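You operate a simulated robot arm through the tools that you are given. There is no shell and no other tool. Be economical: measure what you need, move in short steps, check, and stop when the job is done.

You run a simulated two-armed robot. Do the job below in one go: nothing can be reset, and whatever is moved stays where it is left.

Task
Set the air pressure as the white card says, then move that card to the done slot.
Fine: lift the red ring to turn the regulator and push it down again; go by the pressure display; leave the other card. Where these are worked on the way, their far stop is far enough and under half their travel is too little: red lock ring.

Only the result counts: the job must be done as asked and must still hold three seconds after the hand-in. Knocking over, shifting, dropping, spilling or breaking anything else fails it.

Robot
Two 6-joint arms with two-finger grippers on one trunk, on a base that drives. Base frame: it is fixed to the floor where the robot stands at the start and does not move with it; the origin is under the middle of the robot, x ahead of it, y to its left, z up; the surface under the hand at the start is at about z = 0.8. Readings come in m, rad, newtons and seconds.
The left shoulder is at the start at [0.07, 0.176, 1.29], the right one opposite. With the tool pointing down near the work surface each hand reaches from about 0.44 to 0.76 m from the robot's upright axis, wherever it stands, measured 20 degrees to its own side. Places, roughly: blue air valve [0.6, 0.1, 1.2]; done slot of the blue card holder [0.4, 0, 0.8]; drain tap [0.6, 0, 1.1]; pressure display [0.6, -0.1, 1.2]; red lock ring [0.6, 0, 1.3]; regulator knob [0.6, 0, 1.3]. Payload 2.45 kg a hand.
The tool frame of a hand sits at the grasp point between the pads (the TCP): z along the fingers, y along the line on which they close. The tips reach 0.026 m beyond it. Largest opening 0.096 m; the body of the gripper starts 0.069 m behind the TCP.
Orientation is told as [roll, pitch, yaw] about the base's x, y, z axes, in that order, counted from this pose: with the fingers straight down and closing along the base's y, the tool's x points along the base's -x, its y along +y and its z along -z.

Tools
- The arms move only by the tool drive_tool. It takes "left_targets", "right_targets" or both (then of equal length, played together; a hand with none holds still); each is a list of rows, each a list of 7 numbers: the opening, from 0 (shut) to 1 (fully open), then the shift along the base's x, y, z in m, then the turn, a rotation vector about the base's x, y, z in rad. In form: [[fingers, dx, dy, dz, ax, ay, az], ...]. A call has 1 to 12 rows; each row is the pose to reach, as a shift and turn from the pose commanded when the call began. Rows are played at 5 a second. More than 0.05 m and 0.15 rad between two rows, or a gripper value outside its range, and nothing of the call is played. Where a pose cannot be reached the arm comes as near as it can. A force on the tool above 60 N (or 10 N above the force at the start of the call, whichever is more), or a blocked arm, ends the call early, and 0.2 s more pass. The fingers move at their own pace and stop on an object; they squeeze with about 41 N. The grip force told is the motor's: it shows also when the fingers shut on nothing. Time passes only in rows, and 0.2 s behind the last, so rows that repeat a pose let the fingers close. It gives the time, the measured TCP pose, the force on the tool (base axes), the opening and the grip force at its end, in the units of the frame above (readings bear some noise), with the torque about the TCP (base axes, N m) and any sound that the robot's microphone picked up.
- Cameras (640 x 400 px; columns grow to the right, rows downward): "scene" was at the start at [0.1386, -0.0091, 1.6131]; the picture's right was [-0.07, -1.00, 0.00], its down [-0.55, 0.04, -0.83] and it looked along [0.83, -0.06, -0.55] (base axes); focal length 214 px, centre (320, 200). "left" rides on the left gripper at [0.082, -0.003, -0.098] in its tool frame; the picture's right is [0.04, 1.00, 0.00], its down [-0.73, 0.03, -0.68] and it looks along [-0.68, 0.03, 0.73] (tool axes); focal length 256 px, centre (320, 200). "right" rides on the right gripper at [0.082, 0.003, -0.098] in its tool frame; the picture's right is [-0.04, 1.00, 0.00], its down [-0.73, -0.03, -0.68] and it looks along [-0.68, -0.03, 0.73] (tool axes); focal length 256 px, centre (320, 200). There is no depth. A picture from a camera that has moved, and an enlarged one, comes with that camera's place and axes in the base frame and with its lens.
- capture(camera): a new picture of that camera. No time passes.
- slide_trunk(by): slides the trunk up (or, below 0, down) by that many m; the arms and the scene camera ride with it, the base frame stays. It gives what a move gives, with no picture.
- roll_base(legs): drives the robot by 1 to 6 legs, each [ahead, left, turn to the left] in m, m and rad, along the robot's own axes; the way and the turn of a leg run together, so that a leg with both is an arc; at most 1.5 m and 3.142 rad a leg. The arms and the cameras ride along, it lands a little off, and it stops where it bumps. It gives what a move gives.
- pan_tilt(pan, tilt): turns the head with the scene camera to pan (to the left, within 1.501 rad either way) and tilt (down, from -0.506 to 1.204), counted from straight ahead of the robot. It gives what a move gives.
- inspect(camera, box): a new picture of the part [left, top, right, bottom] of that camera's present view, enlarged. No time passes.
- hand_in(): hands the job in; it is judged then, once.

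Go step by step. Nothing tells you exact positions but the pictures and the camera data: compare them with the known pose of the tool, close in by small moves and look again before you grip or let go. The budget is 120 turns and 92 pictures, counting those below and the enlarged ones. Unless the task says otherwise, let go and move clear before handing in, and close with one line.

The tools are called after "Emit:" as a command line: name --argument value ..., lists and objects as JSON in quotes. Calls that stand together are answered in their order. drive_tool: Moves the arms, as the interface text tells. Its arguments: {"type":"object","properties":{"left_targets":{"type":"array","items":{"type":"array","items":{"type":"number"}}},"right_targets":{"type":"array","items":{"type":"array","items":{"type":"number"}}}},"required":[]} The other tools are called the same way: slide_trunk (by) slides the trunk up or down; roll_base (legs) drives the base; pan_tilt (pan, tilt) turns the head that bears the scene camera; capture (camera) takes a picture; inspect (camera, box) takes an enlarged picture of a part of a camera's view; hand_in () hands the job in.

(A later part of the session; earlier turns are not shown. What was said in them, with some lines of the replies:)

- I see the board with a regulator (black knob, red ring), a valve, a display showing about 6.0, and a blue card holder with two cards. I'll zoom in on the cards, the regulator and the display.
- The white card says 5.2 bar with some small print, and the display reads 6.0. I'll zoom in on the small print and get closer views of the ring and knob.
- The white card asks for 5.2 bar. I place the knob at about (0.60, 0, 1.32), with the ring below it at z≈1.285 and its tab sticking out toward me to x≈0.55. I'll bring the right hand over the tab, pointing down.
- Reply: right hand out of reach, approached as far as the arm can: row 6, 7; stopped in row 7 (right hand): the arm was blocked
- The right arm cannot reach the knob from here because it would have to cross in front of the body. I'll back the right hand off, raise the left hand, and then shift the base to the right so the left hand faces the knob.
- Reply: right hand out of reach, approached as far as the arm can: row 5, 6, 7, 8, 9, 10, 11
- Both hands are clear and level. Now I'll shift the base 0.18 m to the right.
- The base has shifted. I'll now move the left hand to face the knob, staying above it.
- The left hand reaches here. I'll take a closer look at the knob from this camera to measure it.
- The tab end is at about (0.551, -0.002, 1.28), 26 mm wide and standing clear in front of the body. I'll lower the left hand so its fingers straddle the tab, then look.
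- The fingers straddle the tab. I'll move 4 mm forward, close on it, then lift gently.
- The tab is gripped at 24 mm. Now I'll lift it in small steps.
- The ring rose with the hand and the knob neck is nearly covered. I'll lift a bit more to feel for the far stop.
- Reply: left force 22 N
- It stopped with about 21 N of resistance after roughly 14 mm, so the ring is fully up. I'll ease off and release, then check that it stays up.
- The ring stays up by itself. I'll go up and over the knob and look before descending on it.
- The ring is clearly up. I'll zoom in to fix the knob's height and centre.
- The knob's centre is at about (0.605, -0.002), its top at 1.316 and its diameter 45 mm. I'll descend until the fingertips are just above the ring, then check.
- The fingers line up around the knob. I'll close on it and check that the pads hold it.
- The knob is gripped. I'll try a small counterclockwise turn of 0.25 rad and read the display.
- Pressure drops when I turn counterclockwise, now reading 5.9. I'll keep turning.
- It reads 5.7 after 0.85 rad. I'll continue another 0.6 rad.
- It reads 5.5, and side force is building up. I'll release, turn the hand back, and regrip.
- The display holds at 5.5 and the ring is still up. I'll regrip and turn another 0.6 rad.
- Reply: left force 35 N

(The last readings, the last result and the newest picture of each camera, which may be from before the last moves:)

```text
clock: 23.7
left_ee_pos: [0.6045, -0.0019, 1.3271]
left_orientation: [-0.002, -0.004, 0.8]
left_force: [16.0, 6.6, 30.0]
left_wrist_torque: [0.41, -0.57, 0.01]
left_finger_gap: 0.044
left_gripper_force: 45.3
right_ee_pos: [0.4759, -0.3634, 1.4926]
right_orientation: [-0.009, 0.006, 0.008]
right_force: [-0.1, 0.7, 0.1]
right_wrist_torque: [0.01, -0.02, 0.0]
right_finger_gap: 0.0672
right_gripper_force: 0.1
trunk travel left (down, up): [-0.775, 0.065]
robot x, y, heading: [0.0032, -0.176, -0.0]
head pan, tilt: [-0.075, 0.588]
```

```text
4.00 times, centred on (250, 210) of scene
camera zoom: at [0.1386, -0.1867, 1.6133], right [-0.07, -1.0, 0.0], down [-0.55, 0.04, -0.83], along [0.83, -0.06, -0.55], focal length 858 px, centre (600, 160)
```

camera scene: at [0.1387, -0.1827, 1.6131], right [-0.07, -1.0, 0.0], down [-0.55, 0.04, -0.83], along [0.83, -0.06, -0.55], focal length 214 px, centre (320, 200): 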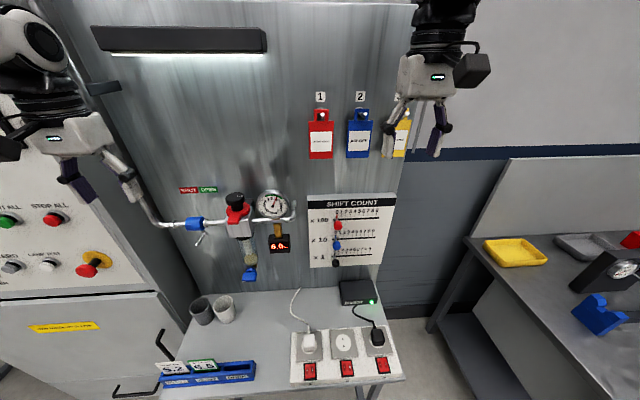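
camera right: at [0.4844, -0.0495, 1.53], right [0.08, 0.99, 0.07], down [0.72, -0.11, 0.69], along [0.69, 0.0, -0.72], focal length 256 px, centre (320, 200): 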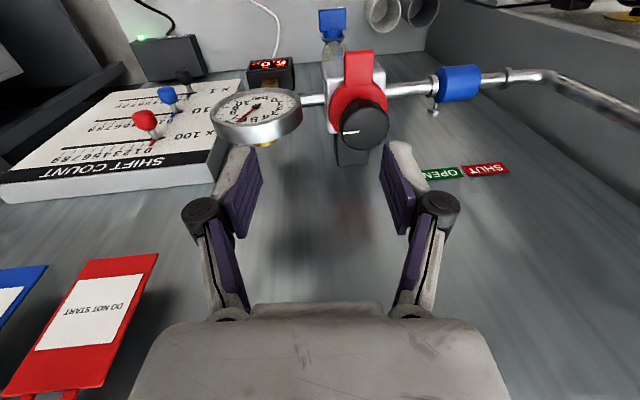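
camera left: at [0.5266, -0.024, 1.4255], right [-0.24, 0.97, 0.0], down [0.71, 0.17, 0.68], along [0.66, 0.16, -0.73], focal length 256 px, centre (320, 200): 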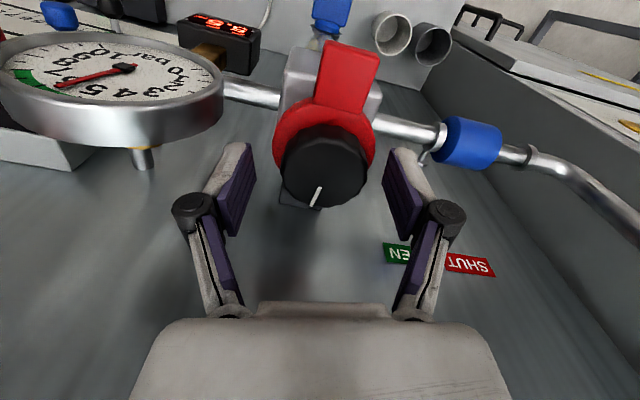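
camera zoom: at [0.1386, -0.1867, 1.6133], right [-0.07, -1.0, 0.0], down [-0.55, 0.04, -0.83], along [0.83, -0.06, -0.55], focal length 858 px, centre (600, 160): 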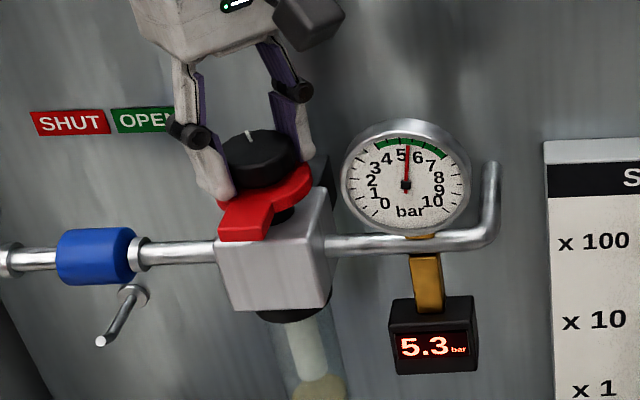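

It reads 5.3, at about 0.35 bar per radian. I'll make a 0.22 rad step, easing off the downward push.

Emit:
drive_tool --left_targets '[[0.3, 0, 0, 0.001, 0, 0, 0.06], [0.3, 0, 0, 0.002, 0, 0, 0.12], [0.3, 0, 0, 0.002, 0, 0, 0.12]]'

Emit:
inspect --camera "scene" --box '[200, 160, 300, 260]'

```text
clock: 24.5
left_ee_pos: [0.6059, -0.0018, 1.3268]
left_orientation: [0.001, 0.0, 0.921]
left_force: [7.7, 3.4, 11.9]
left_wrist_torque: [0.42, -0.61, 0.04]
left_finger_gap: 0.0434
left_gripper_force: 44.7
right_ee_pos: [0.4767, -0.3642, 1.4909]
right_orientation: [-0.01, 0.004, 0.008]
right_force: [-0.3, 0.8, 0.4]
right_wrist_torque: [-0.03, -0.02, 0.0]
right_finger_gap: 0.0673
right_gripper_force: 0.0
trunk travel left (down, up): [-0.775, 0.065]
robot x, y, heading: [-0.0001, -0.1805, -0.0]
head pan, tilt: [-0.075, 0.588]
```

```text
4.00 times, centred on (250, 210) of scene
camera zoom: at [0.1393, -0.1868, 1.6129], right [-0.07, -1.0, 0.0], down [-0.55, 0.04, -0.83], along [0.83, -0.06, -0.56], focal length 858 px, centre (600, 160)
```

zoom: 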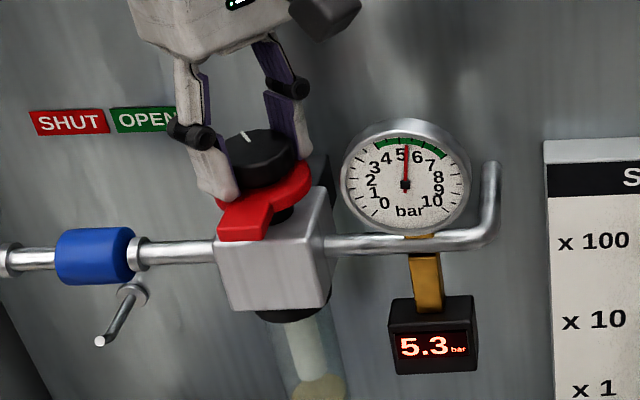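

Emit:
drive_tool --left_targets '[[0.3, 0, 0, 0.001, 0, 0, 0.06], [0.3, 0, 0, 0.001, 0, 0, 0.1], [0.3, 0, 0, 0.001, 0, 0, 0.1]]'

Emit:
inspect --camera "scene" --box '[260, 180, 300, 260]'

```text
clock: 25.3
left_ee_pos: [0.6056, -0.0025, 1.326]
left_orientation: [0.004, 0.002, 1.021]
left_force: [-1.2, 1.3, -10.5]
left_wrist_torque: [0.0, -0.06, -0.01]
left_finger_gap: 0.0438
left_gripper_force: 44.9
right_ee_pos: [0.4777, -0.3637, 1.491]
right_orientation: [-0.008, 0.001, 0.006]
right_force: [-0.3, -0.3, -0.1]
right_wrist_torque: [0.0, -0.03, -0.03]
right_finger_gap: 0.0671
right_gripper_force: 0.1
trunk travel left (down, up): [-0.775, 0.065]
robot x, y, heading: [0.0005, -0.1759, 0.001]
head pan, tilt: [-0.075, 0.588]
```

```text
5.00 times, centred on (280, 220) of scene
camera zoom: at [0.1397, -0.1866, 1.6128], right [-0.07, -1.0, 0.0], down [-0.55, 0.04, -0.83], along [0.83, -0.06, -0.56], focal length 1072 px, centre (520, 100)
```

zoom: 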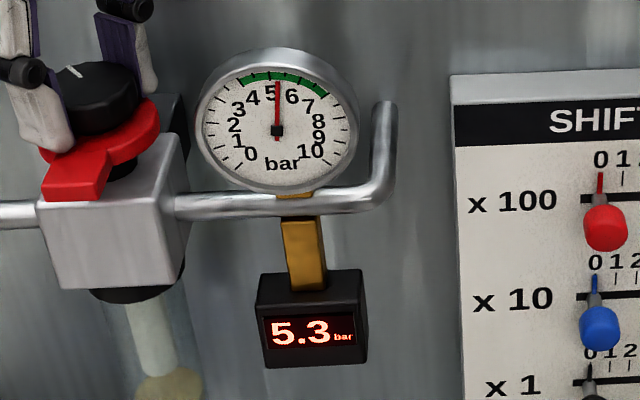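

It still reads 5.3, so another small step.

Emit:
drive_tool --left_targets '[[0.3, 0, 0, -0.001, 0, 0, 0.06], [0.3, 0, 0, -0.001, 0, 0, 0.12], [0.3, 0, 0, -0.001, 0, 0, 0.12]]'

Emit:
inspect --camera "scene" --box '[260, 180, 300, 260]'

```text
clock: 26.1
left_ee_pos: [0.6047, -0.0009, 1.3273]
left_orientation: [0.001, -0.001, 1.139]
left_force: [-7.7, -1.0, -16.5]
left_wrist_torque: [-0.49, 0.36, -0.02]
left_finger_gap: 0.0438
left_gripper_force: 44.7
right_ee_pos: [0.4773, -0.3636, 1.4912]
right_orientation: [-0.008, 0.004, 0.008]
right_force: [-0.5, -0.7, 0.3]
right_wrist_torque: [0.04, -0.01, -0.02]
right_finger_gap: 0.0675
right_gripper_force: 0.0
trunk travel left (down, up): [-0.775, 0.065]
robot x, y, heading: [0.003, -0.1758, -0.002]
head pan, tilt: [-0.075, 0.588]
```

```text
5.00 times, centred on (280, 220) of scene
camera zoom: at [0.1389, -0.1866, 1.613], right [-0.07, -1.0, 0.0], down [-0.55, 0.04, -0.83], along [0.83, -0.06, -0.56], focal length 1072 px, centre (520, 100)
```

zoom: 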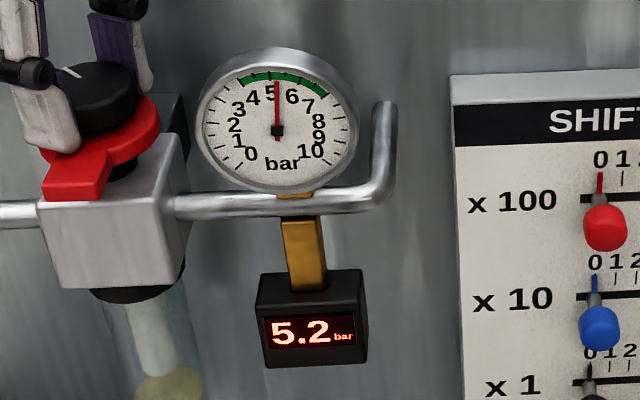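

It now reads 5.2, just past the threshold. I'll add 0.08 rad to sit mid-band, then release and recheck.

Emit:
drive_tool --left_targets '[[0.3, 0, 0, 0, 0, 0, 0.08], [0.3, 0, 0, 0, 0, 0, 0.08], [0.75, 0, 0, 0, 0, 0, 0.08], [0.75, 0, 0, 0, 0, 0, 0.08], [0.75, 0, 0, 0.04, 0, 0, 0.08], [0.75, -0.02, 0, 0.08, 0, 0, 0.0], [0.75, -0.045, 0, 0.08, 0, 0, -0.12], [0.75, -0.045, 0, 0.08, 0, 0, -0.25], [0.75, -0.045, 0, 0.08, 0, 0, -0.38], [0.75, -0.045, 0, 0.08, 0, 0, -0.51], [0.75, -0.045, 0, 0.08, 0, 0, -0.64], [0.75, -0.045, 0, 0.08, 0, 0, -0.76]]'

Emit:
inspect --camera "scene" --box '[200, 160, 300, 260]'

```text
clock: 28.7
left_ee_pos: [0.5621, -0.0013, 1.4067]
left_orientation: [-0.001, -0.001, 0.379]
left_force: [0.9, 0.5, 0.4]
left_wrist_torque: [0.03, 0.05, 0.02]
left_finger_gap: 0.0721
left_gripper_force: 0.1
right_ee_pos: [0.4794, -0.3646, 1.4911]
right_orientation: [-0.008, 0.004, 0.007]
right_force: [-1.0, 0.0, -0.3]
right_wrist_torque: [-0.01, 0.06, 0.0]
right_finger_gap: 0.067
right_gripper_force: 0.0
trunk travel left (down, up): [-0.775, 0.065]
robot x, y, heading: [-0.0012, -0.176, -0.002]
head pan, tilt: [-0.075, 0.588]
```

```text
4.00 times, centred on (250, 210) of scene
camera zoom: at [0.1412, -0.1871, 1.6129], right [-0.07, -1.0, 0.0], down [-0.55, 0.04, -0.83], along [0.83, -0.06, -0.56], focal length 858 px, centre (600, 160)
```

zoom: 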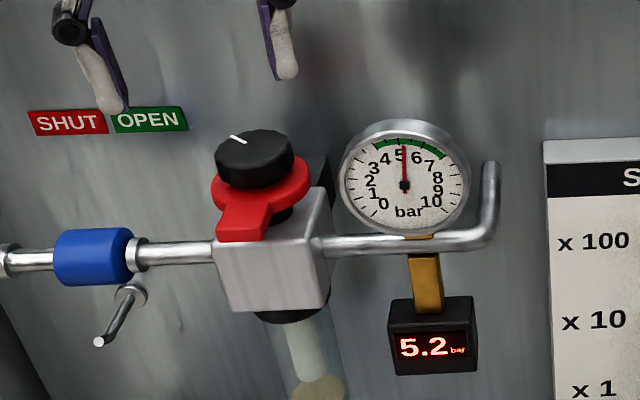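

The display holds at 5.2. Next I'll straighten the hand, straddle the tab again, grip it and pull the ring down.

Emit:
drive_tool --left_targets '[[0.6, -0.003, -0.001, 0, 0, 0, -0.13], [0.6, -0.003, -0.001, 0, 0, 0, -0.26], [0.6, -0.003, -0.001, 0, 0, 0, -0.379], [0.6, -0.003, -0.001, -0.04, 0, 0, -0.379], [0.6, -0.003, -0.001, -0.08, 0, 0, -0.379], [0.6, -0.003, -0.001, -0.116, 0, 0, -0.379], [0.6, -0.003, -0.001, -0.116, 0, 0, -0.379]]'

Emit:
capture --camera "left"

```text
clock: 30.3
left_ee_pos: [0.5559, -0.0014, 1.293]
left_orientation: [0.0, -0.002, 0.003]
left_force: [-0.6, 0.1, 0.5]
left_wrist_torque: [-0.01, -0.04, -0.02]
left_finger_gap: 0.0575
left_gripper_force: 0.1
right_ee_pos: [0.4747, -0.364, 1.493]
right_orientation: [-0.008, 0.004, 0.006]
right_force: [-0.7, 0.1, -0.1]
right_wrist_torque: [-0.02, 0.0, -0.01]
right_finger_gap: 0.0674
right_gripper_force: 0.1
trunk travel left (down, up): [-0.775, 0.065]
robot x, y, heading: [0.0013, -0.1753, -0.002]
head pan, tilt: [-0.075, 0.588]
```

```text
49 pictures are left
camera left: at [0.4747, -0.0066, 1.3916], right [-0.04, 1.0, 0.0], down [0.73, 0.03, 0.68], along [0.68, 0.03, -0.73], focal length 256 px, centre (320, 200)
```

left: 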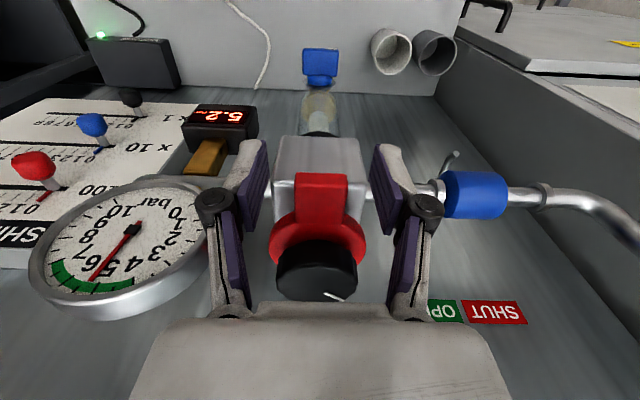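

Emit:
drive_tool --left_targets '[[0.6, 0.003, -0.0005, 0, 0, 0, 0], [0.1, 0.003, -0.0005, 0, 0, 0, 0], [0.1, 0.003, -0.0005, 0, 0, 0, 0], [0.1, 0.003, -0.0005, 0, 0, 0, 0], [0.1, 0.003, -0.0005, -0.004, 0, 0, 0], [0.1, 0.003, -0.0005, -0.008, 0, 0, 0], [0.1, 0.003, -0.0005, -0.012, 0, 0, 0], [0.1, 0.003, -0.0005, -0.015, 0, 0, 0], [0.1, 0.003, -0.0005, -0.017, 0, 0, 0], [0.1, 0.003, -0.0005, -0.017, 0, 0, 0]]'

Emit:
capture --camera "left"

Emit:
inspect --camera "scene" --box '[200, 160, 300, 260]'

```text
clock: 32.5
left_ee_pos: [0.5603, -0.0024, 1.2778]
left_orientation: [-0.002, -0.01, 0.0]
left_force: [15.4, 10.9, 35.0]
left_wrist_torque: [0.02, -0.28, -0.55]
left_finger_gap: 0.0245
left_gripper_force: 44.8
right_ee_pos: [0.4764, -0.3628, 1.4917]
right_orientation: [-0.009, 0.004, 0.008]
right_force: [0.0, -0.6, 0.0]
right_wrist_torque: [-0.02, 0.01, 0.04]
right_finger_gap: 0.0671
right_gripper_force: 0.1
trunk travel left (down, up): [-0.775, 0.065]
robot x, y, heading: [-0.0016, -0.1783, -0.0]
head pan, tilt: [-0.075, 0.588]
```

```text
48 pictures are left
camera left: at [0.4783, -0.006, 1.3755], right [-0.04, 1.0, 0.0], down [0.73, 0.03, 0.68], along [0.68, 0.03, -0.73], focal length 256 px, centre (320, 200)
```

left: 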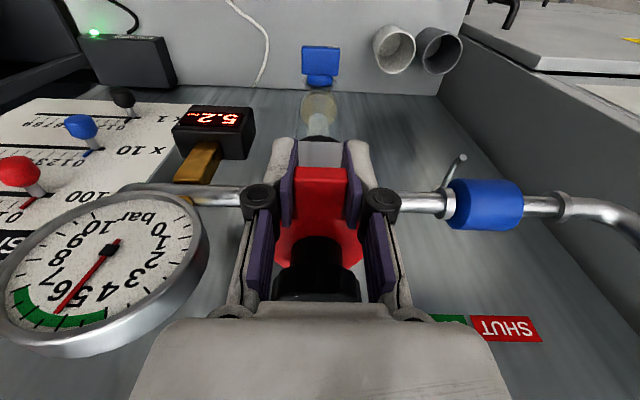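

```text
4.00 times, centred on (250, 210) of scene
camera zoom: at [0.1383, -0.1857, 1.6136], right [-0.07, -1.0, 0.0], down [-0.55, 0.04, -0.83], along [0.83, -0.06, -0.55], focal length 858 px, centre (600, 160)
```

zoom: 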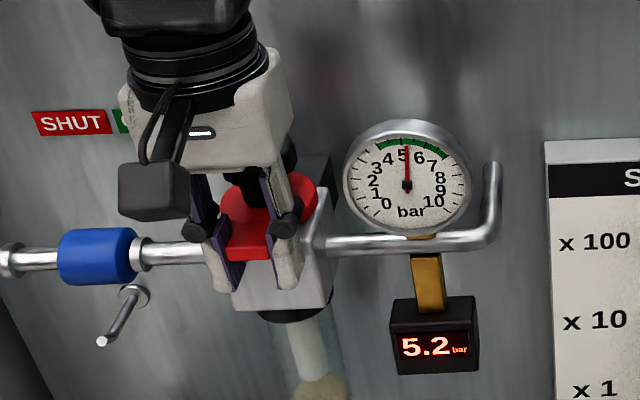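

The ring is pushed down to its stop (35 N of resistance). I'll ease off, release, move up and back, and verify.

Emit:
drive_tool --left_targets '[[0.1, 0, 0, 0.0015, 0, 0, 0], [0.65, 0, 0, 0.0015, 0, 0, 0], [0.65, 0, 0, 0.0015, 0, 0, 0], [0.65, 0, 0, 0.04, 0, 0, 0], [0.65, 0, 0, 0.08, 0, 0, 0], [0.65, 0, 0, 0.12, 0, 0, 0], [0.65, -0.03, 0, 0.14, 0, 0, 0], [0.65, -0.06, 0.03, 0.14, 0, 0, 0], [0.65, -0.065, 0.07, 0.14, 0, 0, 0]]'

Emit:
capture --camera "scene"

Emit:
inspect --camera "scene" --box '[200, 160, 300, 260]'

Emit:
inspect --camera "scene" --box '[145, 330, 275, 400]'

```text
clock: 34.5
left_ee_pos: [0.4951, 0.0691, 1.413]
left_orientation: [-0.006, 0.0, 0.001]
left_force: [0.6, 0.0, 0.5]
left_wrist_torque: [-0.01, 0.01, -0.01]
left_finger_gap: 0.0626
left_gripper_force: 0.0
right_ee_pos: [0.4766, -0.3585, 1.4913]
right_orientation: [-0.012, 0.004, 0.005]
right_force: [-0.1, 0.3, 0.3]
right_wrist_torque: [-0.01, 0.02, 0.05]
right_finger_gap: 0.0672
right_gripper_force: 0.1
trunk travel left (down, up): [-0.775, 0.065]
robot x, y, heading: [0.002, -0.1795, 0.003]
head pan, tilt: [-0.075, 0.588]
```

```text
46 pictures are left
camera scene: at [0.1401, -0.1827, 1.613], right [-0.07, -1.0, 0.0], down [-0.55, 0.04, -0.83], along [0.83, -0.06, -0.56], focal length 214 px, centre (320, 200)
```

scene: 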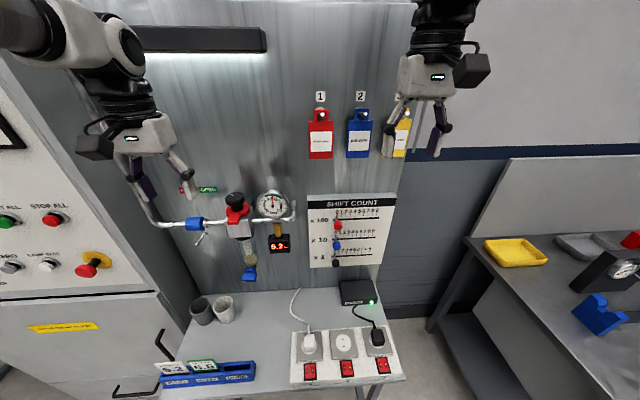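

```text
4.00 times, centred on (250, 210) of scene
camera zoom: at [0.1401, -0.1827, 1.613], right [-0.07, -1.0, 0.0], down [-0.55, 0.04, -0.83], along [0.83, -0.06, -0.56], focal length 858 px, centre (600, 160)
```

zoom: 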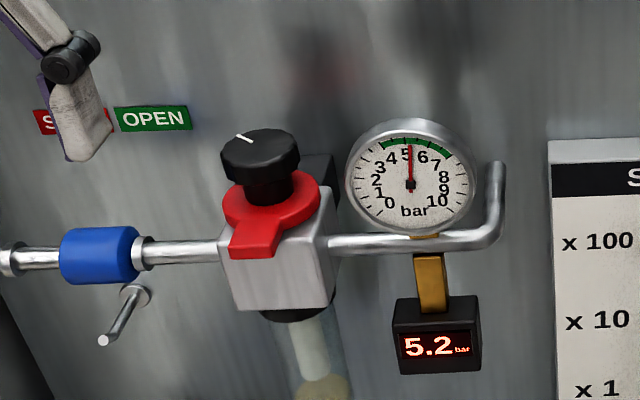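

```text
4.92 times, centred on (210, 365) of scene
camera zoom: at [0.1401, -0.1827, 1.613], right [-0.07, -1.0, 0.0], down [-0.55, 0.04, -0.83], along [0.83, -0.06, -0.56], focal length 1056 px, centre (862, -612)
```

zoom: 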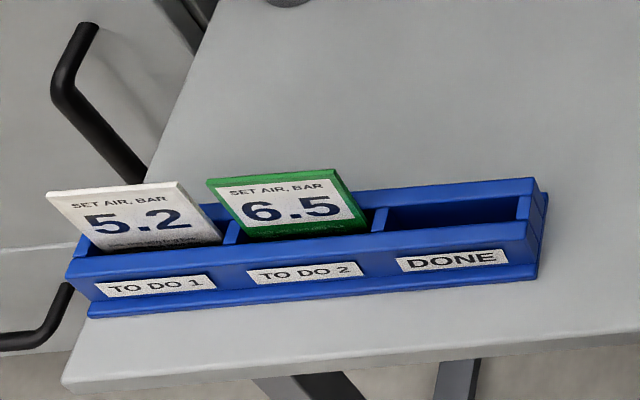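

The regulator is done: ring down, display at 5.2. I place the white card's top edge near (0.408, 0.21, 0.93) and the done slot near (0.40, 0.04). I'll back the base 0.08 m for a better reach.

Emit:
roll_base --legs '[[-0.08, 0, 0]]'

Emit:
pan_tilt --pan 0.45 --tilt 0.85

Emit:
drive_tool --left_targets '[[0.6, 0.005, 0.01, -0.04, 0, 0, 0.13], [0.6, 0.01, 0.02, -0.08, 0, 0, 0.26], [0.6, 0.01, 0.03, -0.12, 0, 0, 0.39], [0.6, 0.01, 0.04, -0.16, 0, 0, 0.52], [0.6, 0.01, 0.05, -0.2, 0, 0, 0.65], [0.6, 0.01, 0.06, -0.24, 0, 0, 0.78], [0.6, 0.01, 0.07, -0.28, 0, 0, 0.91], [0.6, 0.01, 0.08, -0.3, 0, 0, 1.04], [0.6, 0.01, 0.09, -0.32, 0, 0, 1.17], [0.6, 0.01, 0.1, -0.34, 0, 0, 1.3], [0.6, 0.01, 0.11, -0.36, 0, 0, 1.43], [0.6, 0.01, 0.12, -0.38, 0, 0, 1.57]]'

Emit:
capture --camera "scene"

Emit:
capture --camera "left"

```text
clock: 35.6
left_ee_pos: [0.4245, 0.0649, 1.4108]
left_orientation: [0.001, 0.005, 0.002]
left_force: [2.0, -0.2, -0.5]
left_wrist_torque: [0.0, 0.09, 0.03]
left_finger_gap: 0.0626
left_gripper_force: 0.1
right_ee_pos: [0.4048, -0.3652, 1.4882]
right_orientation: [-0.007, 0.009, 0.007]
right_force: [0.7, -0.1, -0.6]
right_wrist_torque: [0.01, 0.07, 0.0]
right_finger_gap: 0.0674
right_gripper_force: 0.1
trunk travel left (down, up): [-0.775, 0.065]
robot x, y, heading: [-0.0766, -0.1736, -0.001]
head pan, tilt: [-0.075, 0.588]
```

```text
clock: 36.5
left_ee_pos: [0.4138, 0.0659, 1.4155]
left_orientation: [-0.001, -0.001, 0.001]
left_force: [0.1, -0.6, -0.2]
left_wrist_torque: [0.04, 0.02, -0.01]
left_finger_gap: 0.0623
left_gripper_force: 0.1
right_ee_pos: [0.396, -0.3632, 1.4914]
right_orientation: [-0.008, 0.002, 0.006]
right_force: [0.0, 0.1, 0.7]
right_wrist_torque: [-0.01, -0.02, 0.02]
right_finger_gap: 0.0669
right_gripper_force: 0.0
trunk travel left (down, up): [-0.775, 0.065]
robot x, y, heading: [-0.0811, -0.1805, 0.002]
head pan, tilt: [0.45, 0.85]
```

```text
clock: 39.1
left_ee_pos: [0.4267, 0.1861, 1.0335]
left_orientation: [0.001, -0.001, 1.574]
left_force: [-0.2, -0.6, 0.5]
left_wrist_torque: [-0.02, 0.03, -0.06]
left_finger_gap: 0.0579
left_gripper_force: 0.1
right_ee_pos: [0.3993, -0.3629, 1.491]
right_orientation: [-0.009, 0.006, 0.006]
right_force: [1.2, 0.5, -1.0]
right_wrist_torque: [-0.02, -0.02, 0.01]
right_finger_gap: 0.0667
right_gripper_force: 0.1
trunk travel left (down, up): [-0.775, 0.065]
robot x, y, heading: [-0.0794, -0.178, 0.002]
head pan, tilt: [0.45, 0.85]
```

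```text
43 pictures are left
camera scene: at [0.0419, -0.1458, 1.5911], right [0.43, -0.9, 0.0], down [-0.68, -0.33, -0.66], along [0.59, 0.29, -0.75], focal length 214 px, centre (320, 200)
```

scene: 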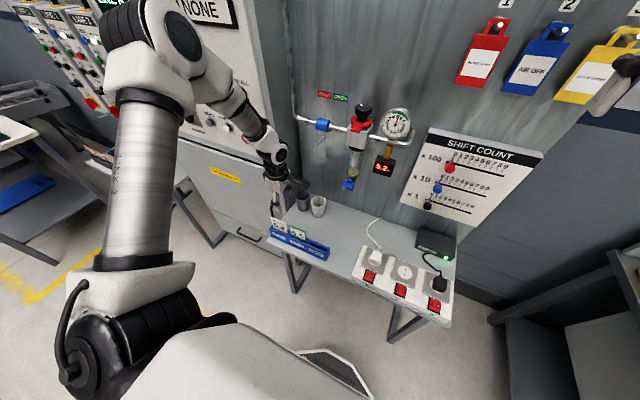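

```text
42 pictures are left
camera left: at [0.4307, 0.1035, 1.1315], right [-1.0, -0.04, 0.0], down [-0.03, 0.73, 0.68], along [-0.03, 0.68, -0.73], focal length 256 px, centre (320, 200)
```

left: 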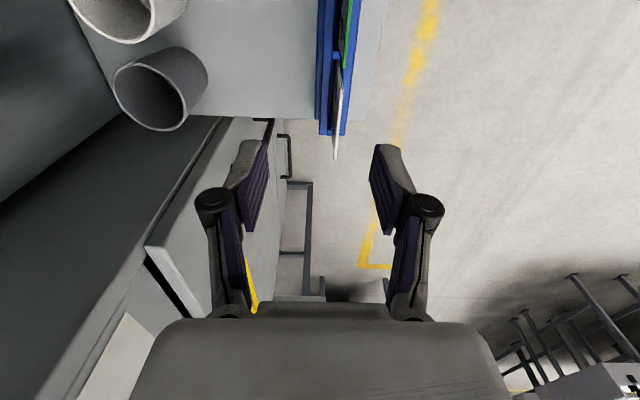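

The left camera sees the holder from above, with the white card's top edge at about x=0.41, y=0.16–0.24. I'll zoom in.

Emit:
inspect --camera "left" --box '[270, 0, 400, 180]'

Emit:
inspect --camera "scene" --box '[255, 170, 345, 270]'

```text
2.22 times, centred on (335, 90) of left
camera zoom: at [0.4307, 0.1035, 1.1315], right [-1.0, -0.04, 0.0], down [-0.03, 0.73, 0.68], along [-0.03, 0.68, -0.73], focal length 569 px, centre (287, 444)
```

zoom: 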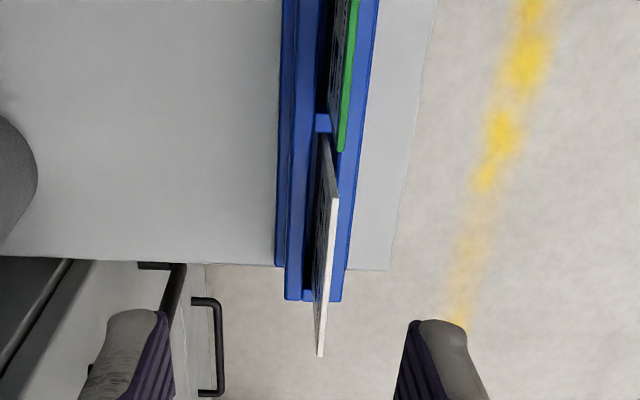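

```text
4.00 times, centred on (300, 220) of scene
camera zoom: at [0.0419, -0.1458, 1.5911], right [0.43, -0.9, 0.0], down [-0.68, -0.33, -0.66], along [0.59, 0.29, -0.75], focal length 858 px, centre (400, 120)
```

zoom: 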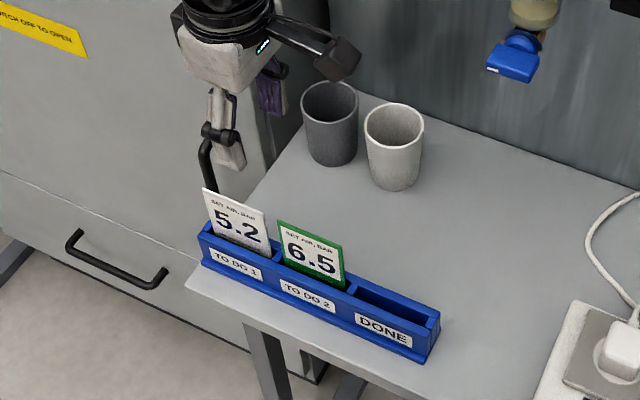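

The card's top edge centre is at about (0.410, 0.212, 0.918), leaning slightly toward the robot, with the holder rim at about z=0.87. I'll hover above the card.

Emit:
drive_tool --left_targets '[[0.6, -0.008, 0.013, -0.025, 0, 0, 0], [0.6, -0.016, 0.026, -0.05, 0, 0, 0], [0.6, -0.016, 0.026, -0.05, 0, 0, 0]]'

Emit:
capture --camera "left"

Emit:
inspect --camera "scene" --box '[255, 170, 345, 270]'

```text
clock: 39.9
left_ee_pos: [0.4101, 0.2111, 0.9839]
left_orientation: [-0.003, -0.002, 1.572]
left_force: [-0.6, 0.3, -0.2]
left_wrist_torque: [0.0, -0.01, -0.01]
left_finger_gap: 0.0579
left_gripper_force: 0.1
right_ee_pos: [0.3979, -0.3653, 1.4911]
right_orientation: [-0.007, 0.004, 0.008]
right_force: [-0.3, -0.4, -0.2]
right_wrist_torque: [0.04, 0.01, 0.0]
right_finger_gap: 0.0671
right_gripper_force: 0.2
trunk travel left (down, up): [-0.775, 0.065]
robot x, y, heading: [-0.0818, -0.1782, 0.003]
head pan, tilt: [0.45, 0.85]
```

```text
39 pictures are left
camera left: at [0.4139, 0.1283, 1.0828], right [-1.0, -0.04, 0.0], down [-0.03, 0.73, 0.68], along [-0.03, 0.68, -0.73], focal length 256 px, centre (320, 200)
```

left: 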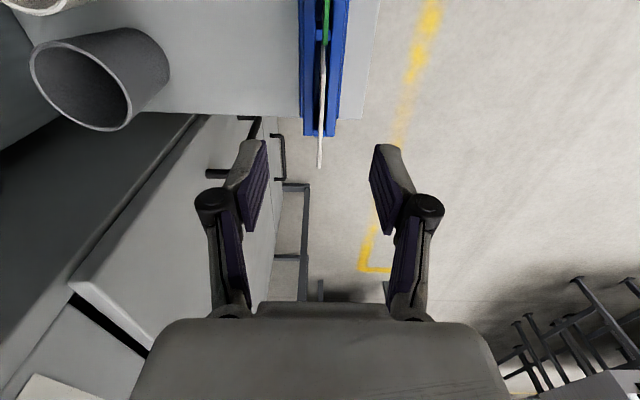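

```text
4.00 times, centred on (300, 220) of scene
camera zoom: at [0.0409, -0.1481, 1.5912], right [0.43, -0.9, 0.0], down [-0.68, -0.33, -0.66], along [0.59, 0.29, -0.75], focal length 858 px, centre (400, 120)
```

zoom: 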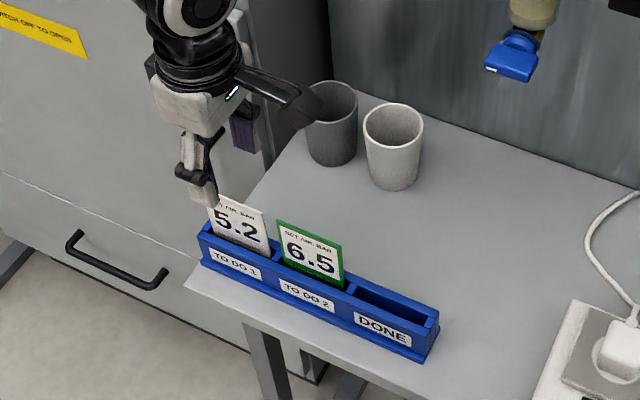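

Aligned. I'll descend, keeping the tips about 1 cm above the rim, and check.

Emit:
drive_tool --left_targets '[[0.5, 0, 0.001, -0.03, 0, 0, 0], [0.5, 0, 0.001, -0.055, 0, 0, 0], [0.5, 0, 0.001, -0.073, 0, 0, 0], [0.5, 0, 0.001, -0.073, 0, 0, 0]]'

Emit:
capture --camera "left"

Emit:
inspect --camera "scene" --box '[255, 190, 315, 260]'

```text
clock: 40.9
left_ee_pos: [0.4096, 0.2131, 0.9114]
left_orientation: [-0.001, 0.0, 1.571]
left_force: [0.5, 0.2, 0.0]
left_wrist_torque: [0.0, -0.01, -0.01]
left_finger_gap: 0.0477
left_gripper_force: 0.1
right_ee_pos: [0.3962, -0.364, 1.4905]
right_orientation: [-0.009, 0.003, 0.007]
right_force: [1.2, 0.0, -0.8]
right_wrist_torque: [-0.01, 0.0, -0.04]
right_finger_gap: 0.0671
right_gripper_force: 0.2
trunk travel left (down, up): [-0.775, 0.065]
robot x, y, heading: [-0.0754, -0.1817, 0.003]
head pan, tilt: [0.45, 0.85]
```

```text
37 pictures are left
camera left: at [0.4129, 0.1303, 1.0095], right [-1.0, -0.04, 0.0], down [-0.03, 0.73, 0.68], along [-0.03, 0.68, -0.73], focal length 256 px, centre (320, 200)
```

left: 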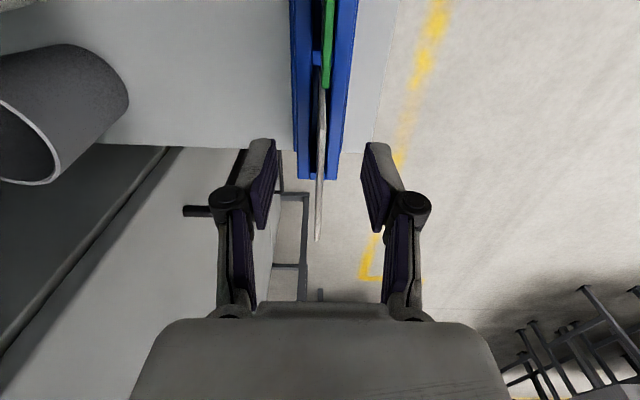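

```text
5.71 times, centred on (285, 225) of scene
camera zoom: at [0.0414, -0.1464, 1.5911], right [0.44, -0.9, 0.0], down [-0.68, -0.33, -0.66], along [0.59, 0.29, -0.75], focal length 1226 px, centre (520, 57)
```

zoom: 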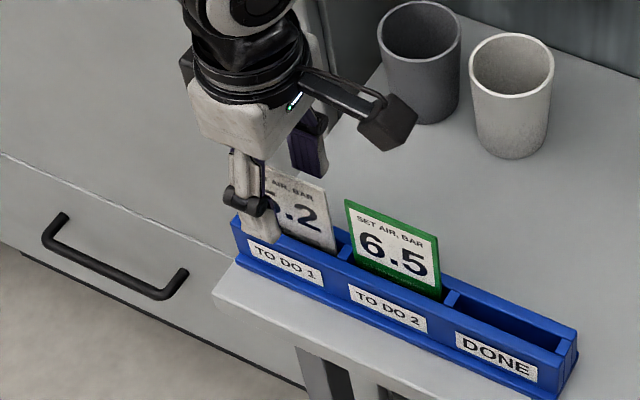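

The card is centred between the fingers. Closing now.

Emit:
drive_tool --left_targets '[[0.0, 0, 0, 0, 0, 0, 0], [0.0, 0, 0, 0, 0, 0, 0], [0.0, 0, 0, 0, 0, 0, 0]]'

Emit:
capture --camera "left"

Emit:
inspect --camera "scene" --box '[255, 190, 315, 260]'

```text
clock: 41.7
left_ee_pos: [0.4103, 0.213, 0.9114]
left_orientation: [0.0, -0.002, 1.571]
left_force: [1.0, 0.6, 0.9]
left_wrist_torque: [-0.03, 0.01, 0.01]
left_finger_gap: 0.0059
left_gripper_force: 31.5
right_ee_pos: [0.397, -0.3644, 1.4907]
right_orientation: [-0.008, 0.003, 0.005]
right_force: [-0.4, 0.2, 0.5]
right_wrist_torque: [0.01, 0.0, -0.02]
right_finger_gap: 0.0671
right_gripper_force: 0.0
trunk travel left (down, up): [-0.775, 0.065]
robot x, y, heading: [-0.0781, -0.1761, 0.002]
head pan, tilt: [0.45, 0.85]
```

```text
35 pictures are left
camera left: at [0.4129, 0.1299, 1.0099], right [-1.0, -0.04, 0.0], down [-0.03, 0.73, 0.68], along [-0.03, 0.68, -0.73], focal length 256 px, centre (320, 200)
```

left: 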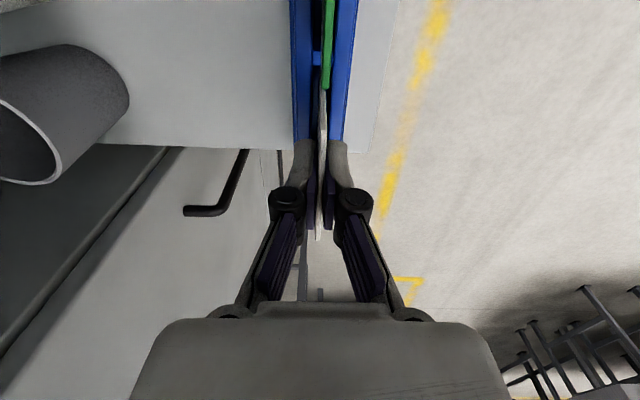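

```text
5.71 times, centred on (285, 225) of scene
camera zoom: at [0.0412, -0.147, 1.5912], right [0.43, -0.9, 0.0], down [-0.68, -0.33, -0.66], along [0.59, 0.29, -0.75], focal length 1226 px, centre (520, 57)
```

zoom: 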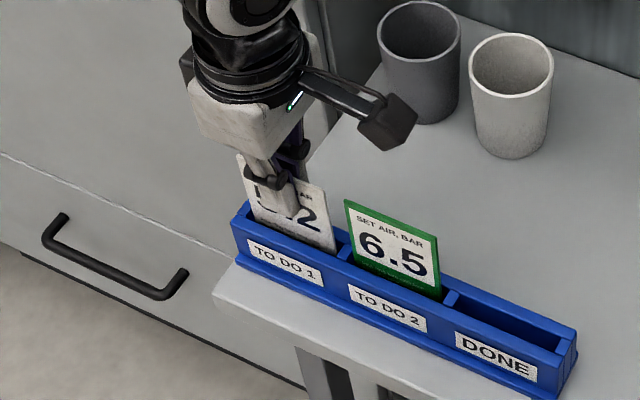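

The card is gripped and the holder hasn't moved. I'll lift straight up.

Emit:
drive_tool --left_targets '[[0.0, 0, 0, 0.015, 0, 0, 0], [0.0, 0, 0, 0.03, 0, 0, 0], [0.0, 0, 0, 0.05, 0, 0, 0], [0.0, 0, 0, 0.08, 0, 0, 0], [0.0, 0, 0, 0.11, 0, 0, 0], [0.0, 0, 0, 0.13, 0, 0, 0], [0.0, 0, 0, 0.13, 0, 0, 0]]'

Emit:
inspect --camera "left" --box '[240, 0, 400, 250]'

Emit:
inspect --camera "scene" --box '[255, 170, 345, 270]'

```text
clock: 43.3
left_ee_pos: [0.4105, 0.2125, 1.0418]
left_orientation: [0.0, 0.002, 1.571]
left_force: [-0.5, 1.0, -0.7]
left_wrist_torque: [0.0, -0.02, -0.01]
left_finger_gap: 0.0059
left_gripper_force: 31.6
right_ee_pos: [0.3974, -0.3649, 1.4919]
right_orientation: [-0.008, 0.003, 0.007]
right_force: [0.8, 0.3, -0.4]
right_wrist_torque: [-0.01, -0.01, 0.0]
right_finger_gap: 0.0672
right_gripper_force: 0.1
trunk travel left (down, up): [-0.775, 0.065]
robot x, y, heading: [-0.0776, -0.181, 0.001]
head pan, tilt: [0.45, 0.85]
```

```text
1.60 times, centred on (320, 125) of left
camera zoom: at [0.4136, 0.13, 1.1404], right [-1.0, -0.04, 0.0], down [-0.03, 0.73, 0.68], along [-0.03, 0.68, -0.73], focal length 410 px, centre (320, 320)
```

zoom: 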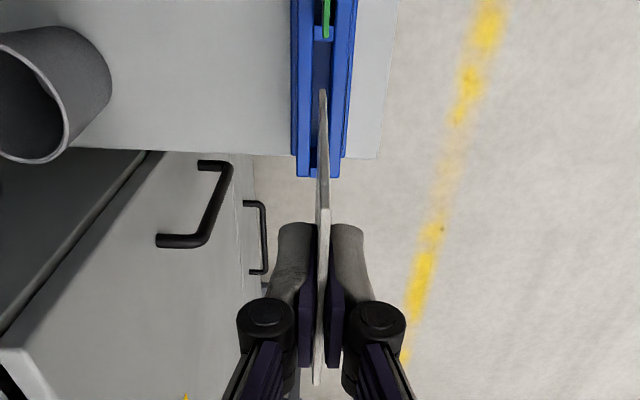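

```text
4.00 times, centred on (300, 220) of scene
camera zoom: at [0.0417, -0.1466, 1.5911], right [0.43, -0.9, 0.0], down [-0.68, -0.33, -0.66], along [0.59, 0.29, -0.75], focal length 858 px, centre (400, 120)
```

zoom: 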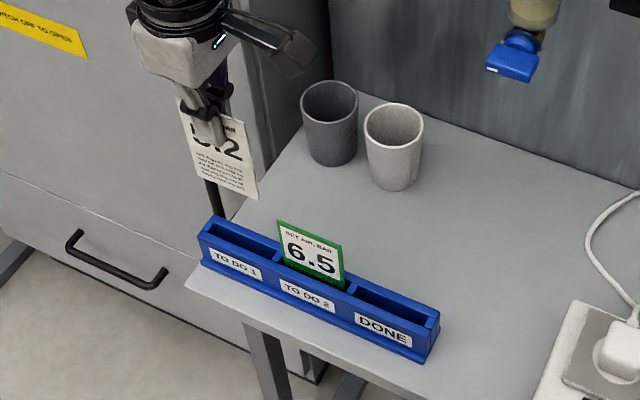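

The card is out cleanly. The slot pitch is about 0.084 m, so the done slot is centred near y=0.043. I'll raise slightly and carry the card over.

Emit:
drive_tool --left_targets '[[0.0, 0, 0, 0.02, 0, 0, 0], [0.0, 0, -0.035, 0.02, 0, 0, 0], [0.0, 0, -0.07, 0.02, 0, 0, 0], [0.0, 0, -0.105, 0.02, 0, 0, 0], [0.0, 0, -0.14, 0.02, 0, 0, 0], [0.0, 0, -0.169, 0.02, 0, 0, 0], [0.0, 0, -0.169, 0.0, 0, 0, 0], [0.0, 0, -0.169, -0.01, 0, 0, 0], [0.0, 0, -0.169, -0.01, 0, 0, 0]]'

Emit:
inspect --camera "left" --box '[240, 0, 400, 250]'

Emit:
inspect --camera "scene" --box '[275, 190, 345, 270]'

```text
clock: 45.3
left_ee_pos: [0.4102, 0.0427, 1.0324]
left_orientation: [0.0, -0.003, 1.571]
left_force: [-0.1, -0.2, -0.4]
left_wrist_torque: [0.05, 0.01, 0.03]
left_finger_gap: 0.0062
left_gripper_force: 31.3
right_ee_pos: [0.3972, -0.3656, 1.4904]
right_orientation: [-0.007, 0.003, 0.008]
right_force: [0.4, 0.2, -0.2]
right_wrist_torque: [-0.01, -0.04, 0.01]
right_finger_gap: 0.0673
right_gripper_force: 0.0
trunk travel left (down, up): [-0.775, 0.065]
robot x, y, heading: [-0.0753, -0.1766, 0.001]
head pan, tilt: [0.45, 0.85]
```

```text
1.60 times, centred on (320, 125) of left
camera zoom: at [0.4134, -0.04, 1.1303], right [-1.0, -0.04, 0.0], down [-0.03, 0.73, 0.68], along [-0.03, 0.68, -0.73], focal length 410 px, centre (320, 320)
```

zoom: 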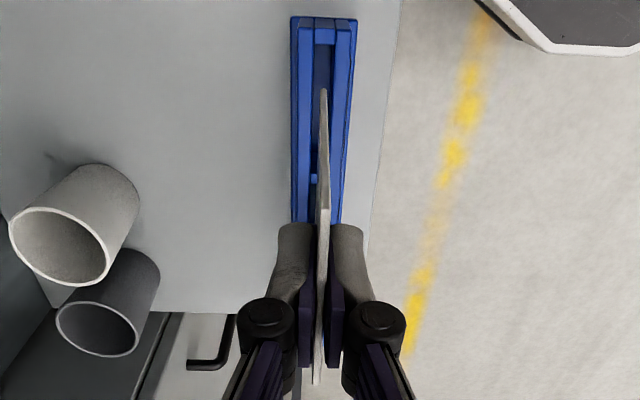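

```text
5.00 times, centred on (310, 230) of scene
camera zoom: at [0.0408, -0.1481, 1.5912], right [0.43, -0.9, 0.0], down [-0.68, -0.33, -0.66], along [0.59, 0.29, -0.75], focal length 1072 px, centre (370, 50)
```

zoom: 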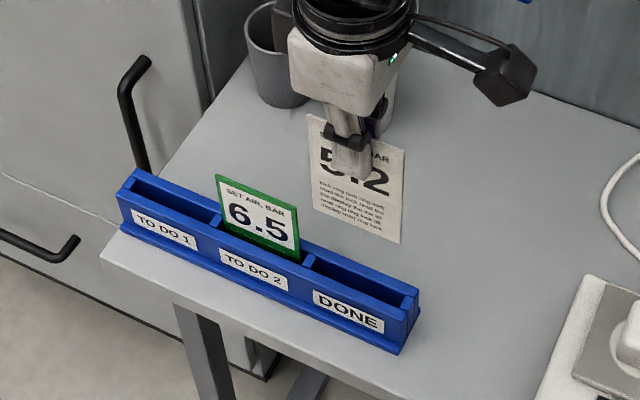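

The shift matches the slot pitch, and the card is lined up over the done slot in x and y. I'll lower until the bottom edge is just above the rim and check.

Emit:
drive_tool --left_targets '[[0.0, -0.0005, -0.001, -0.02, 0, 0, 0], [0.0, -0.0005, -0.001, -0.04, 0, 0, 0], [0.0, -0.0005, -0.001, -0.055, 0, 0, 0], [0.0, -0.0005, -0.001, -0.055, 0, 0, 0]]'

Emit:
inspect --camera "left" --box '[270, 0, 370, 160]'

Emit:
inspect --camera "scene" --box '[290, 200, 350, 270]'

```text
clock: 46.3
left_ee_pos: [0.41, 0.0424, 0.976]
left_orientation: [0.001, -0.001, 1.571]
left_force: [-0.3, -0.3, -0.3]
left_wrist_torque: [-0.02, 0.0, 0.02]
left_finger_gap: 0.0061
left_gripper_force: 31.6
right_ee_pos: [0.3974, -0.3645, 1.4915]
right_orientation: [-0.008, 0.003, 0.006]
right_force: [0.3, -0.3, 0.3]
right_wrist_torque: [-0.02, 0.01, 0.02]
right_finger_gap: 0.0675
right_gripper_force: 0.0
trunk travel left (down, up): [-0.775, 0.065]
robot x, y, heading: [-0.0827, -0.1794, 0.001]
head pan, tilt: [0.45, 0.85]
```

```text
2.50 times, centred on (320, 80) of left
camera zoom: at [0.4133, -0.0396, 1.075], right [-1.0, -0.04, 0.0], down [-0.03, 0.73, 0.68], along [-0.03, 0.68, -0.73], focal length 640 px, centre (320, 500)
```

zoom: 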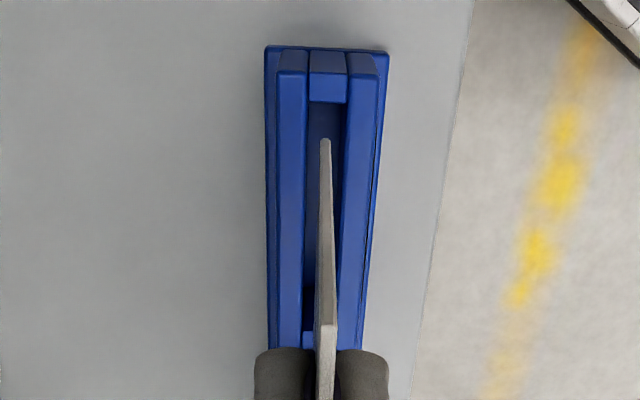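

```text
5.71 times, centred on (320, 235) of scene
camera zoom: at [0.0413, -0.147, 1.5912], right [0.43, -0.9, 0.0], down [-0.68, -0.33, -0.66], along [0.59, 0.29, -0.75], focal length 1226 px, centre (320, 0)
```

zoom: 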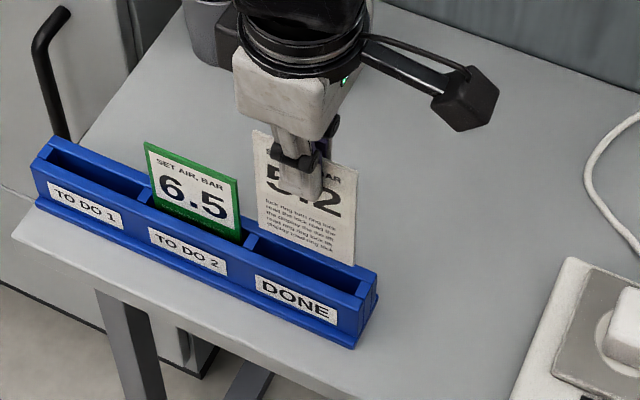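

The card's bottom edge is centred over the opening. I'll lower it in slowly.

Emit:
drive_tool --left_targets '[[0.0, 0, 0, -0.008, 0, 0, 0], [0.0, 0, 0, -0.016, 0, 0, 0], [0.0, 0, 0, -0.024, 0, 0, 0], [0.0, 0, 0, -0.03, 0, 0, 0]]'

Emit:
inspect --camera "scene" --box '[290, 200, 350, 270]'

```text
clock: 47.3
left_ee_pos: [0.4098, 0.0431, 0.9463]
left_orientation: [0.0, 0.0, 1.57]
left_force: [0.0, -0.5, 0.4]
left_wrist_torque: [-0.02, 0.05, 0.01]
left_finger_gap: 0.0059
left_gripper_force: 31.3
right_ee_pos: [0.3985, -0.3648, 1.4917]
right_orientation: [-0.01, 0.004, 0.008]
right_force: [0.3, 0.2, 0.6]
right_wrist_torque: [-0.02, 0.01, 0.0]
right_finger_gap: 0.0672
right_gripper_force: 0.1
trunk travel left (down, up): [-0.775, 0.065]
robot x, y, heading: [-0.0798, -0.1756, 0.0]
head pan, tilt: [0.45, 0.85]
```

```text
5.71 times, centred on (320, 235) of scene
camera zoom: at [0.0417, -0.1467, 1.5911], right [0.43, -0.9, 0.0], down [-0.68, -0.33, -0.66], along [0.59, 0.29, -0.75], focal length 1226 px, centre (320, 0)
```

zoom: 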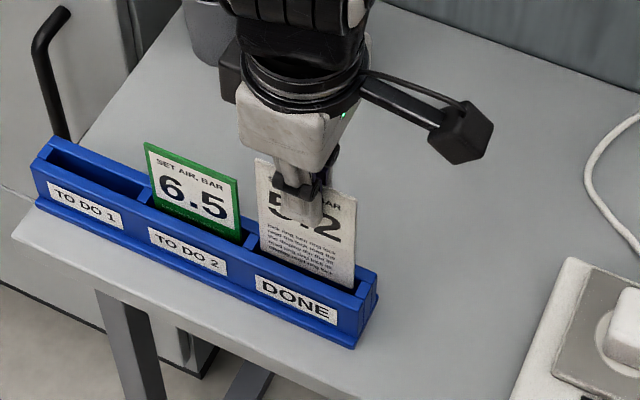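

It's entering the slot with no resistance. I'll lower it the rest of the way.

Emit:
drive_tool --left_targets '[[0.0, 0, 0, -0.01, 0, 0, 0], [0.0, 0, 0, -0.02, 0, 0, 0], [0.0, 0, 0, -0.028, 0, 0, 0], [0.0, 0, 0, -0.034, 0, 0, 0], [0.0, 0, 0, -0.034, 0, 0, 0]]'

Emit:
inspect --camera "left" --box '[240, 0, 400, 250]'

Emit:
inspect --camera "scene" --box '[290, 200, 350, 270]'

```text
clock: 48.5
left_ee_pos: [0.4098, 0.0427, 0.9122]
left_orientation: [0.0, 0.001, 1.571]
left_force: [-0.1, 0.1, 0.5]
left_wrist_torque: [-0.03, -0.01, 0.01]
left_finger_gap: 0.0058
left_gripper_force: 31.8
right_ee_pos: [0.3979, -0.3656, 1.4915]
right_orientation: [-0.01, 0.004, 0.008]
right_force: [0.0, 0.0, 0.2]
right_wrist_torque: [0.01, 0.0, 0.04]
right_finger_gap: 0.0669
right_gripper_force: 0.1
trunk travel left (down, up): [-0.775, 0.065]
robot x, y, heading: [-0.0776, -0.1766, -0.003]
head pan, tilt: [0.45, 0.85]
```

```text
1.60 times, centred on (320, 125) of left
camera zoom: at [0.4132, -0.0399, 1.011], right [-1.0, -0.04, 0.0], down [-0.03, 0.73, 0.68], along [-0.03, 0.68, -0.73], focal length 410 px, centre (320, 320)
```

zoom: 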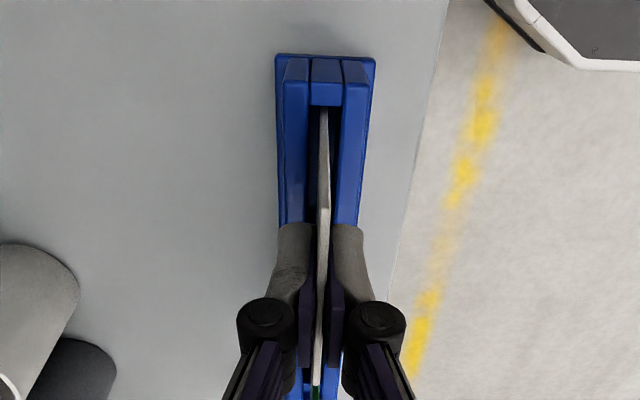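

```text
5.71 times, centred on (320, 235) of scene
camera zoom: at [0.0414, -0.1469, 1.5912], right [0.43, -0.9, 0.0], down [-0.68, -0.33, -0.66], along [0.59, 0.29, -0.75], focal length 1226 px, centre (320, 0)
```

zoom: 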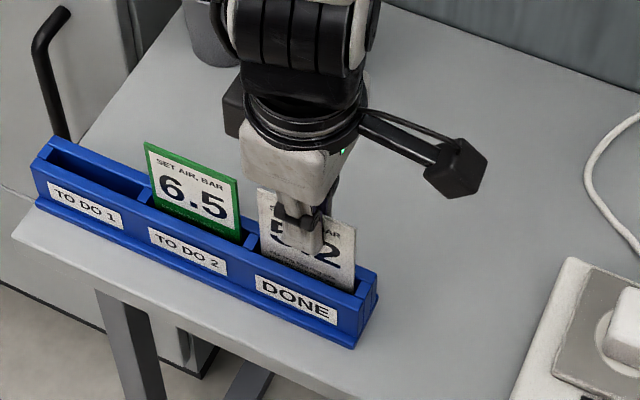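

The card is seated at the height it had in its first slot. I'll lower 1 mm, release, and rise.

Emit:
drive_tool --left_targets '[[0.0, 0, 0, -0.001, 0, 0, 0], [0.4, 0, 0, -0.001, 0, 0, 0], [0.4, 0, 0, -0.001, 0, 0, 0], [0.4, 0, 0, 0.02, 0, 0, 0], [0.4, 0, 0, 0.05, 0, 0, 0], [0.4, 0, 0, 0.1, 0, 0, 0], [0.4, 0, 0, 0.15, 0, 0, 0], [0.4, 0, 0, 0.2, 0, 0, 0]]'

Emit:
inspect --camera "scene" --box '[275, 190, 355, 270]'

Emit:
inspect --camera "scene" --box '[330, 90, 420, 190]'

```text
clock: 50.3
left_ee_pos: [0.408, 0.042, 1.1125]
left_orientation: [-0.001, -0.001, 1.571]
left_force: [0.7, 0.1, -0.3]
left_wrist_torque: [0.01, -0.04, 0.01]
left_finger_gap: 0.0386
left_gripper_force: 0.0
right_ee_pos: [0.3949, -0.3653, 1.4919]
right_orientation: [-0.01, 0.003, 0.007]
right_force: [-0.4, 0.4, -0.2]
right_wrist_torque: [0.01, -0.02, 0.02]
right_finger_gap: 0.0672
right_gripper_force: 0.0
trunk travel left (down, up): [-0.775, 0.065]
robot x, y, heading: [-0.0812, -0.1746, -0.001]
head pan, tilt: [0.45, 0.85]
```

```text
5.00 times, centred on (315, 230) of scene
camera zoom: at [0.0391, -0.1472, 1.5913], right [0.43, -0.9, 0.0], down [-0.68, -0.33, -0.66], along [0.6, 0.29, -0.75], focal length 1072 px, centre (345, 50)
```

zoom: 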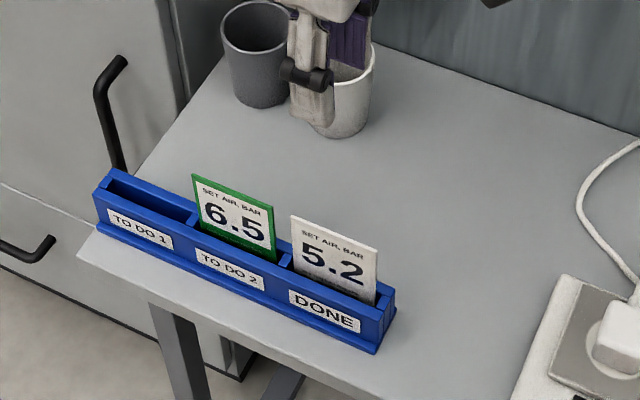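

```text
4.00 times, centred on (375, 140) of scene
camera zoom: at [0.0391, -0.1472, 1.5913], right [0.43, -0.9, 0.0], down [-0.68, -0.33, -0.66], along [0.6, 0.29, -0.75], focal length 858 px, centre (100, 440)
```

zoom: 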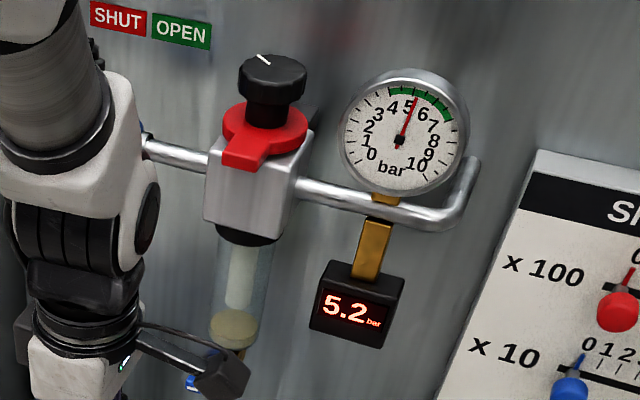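

The white card is in the DONE slot, the green card hasn't moved, the ring is down, and the display reads 5.2. The hand is clear, so I'm handing in.

Emit:
hand_in

```text
The job is handed in.
```

The display reads 5.2 bar as the white card says, the red ring is pushed down again, and the white card is in the done slot. The green card was left where it was.
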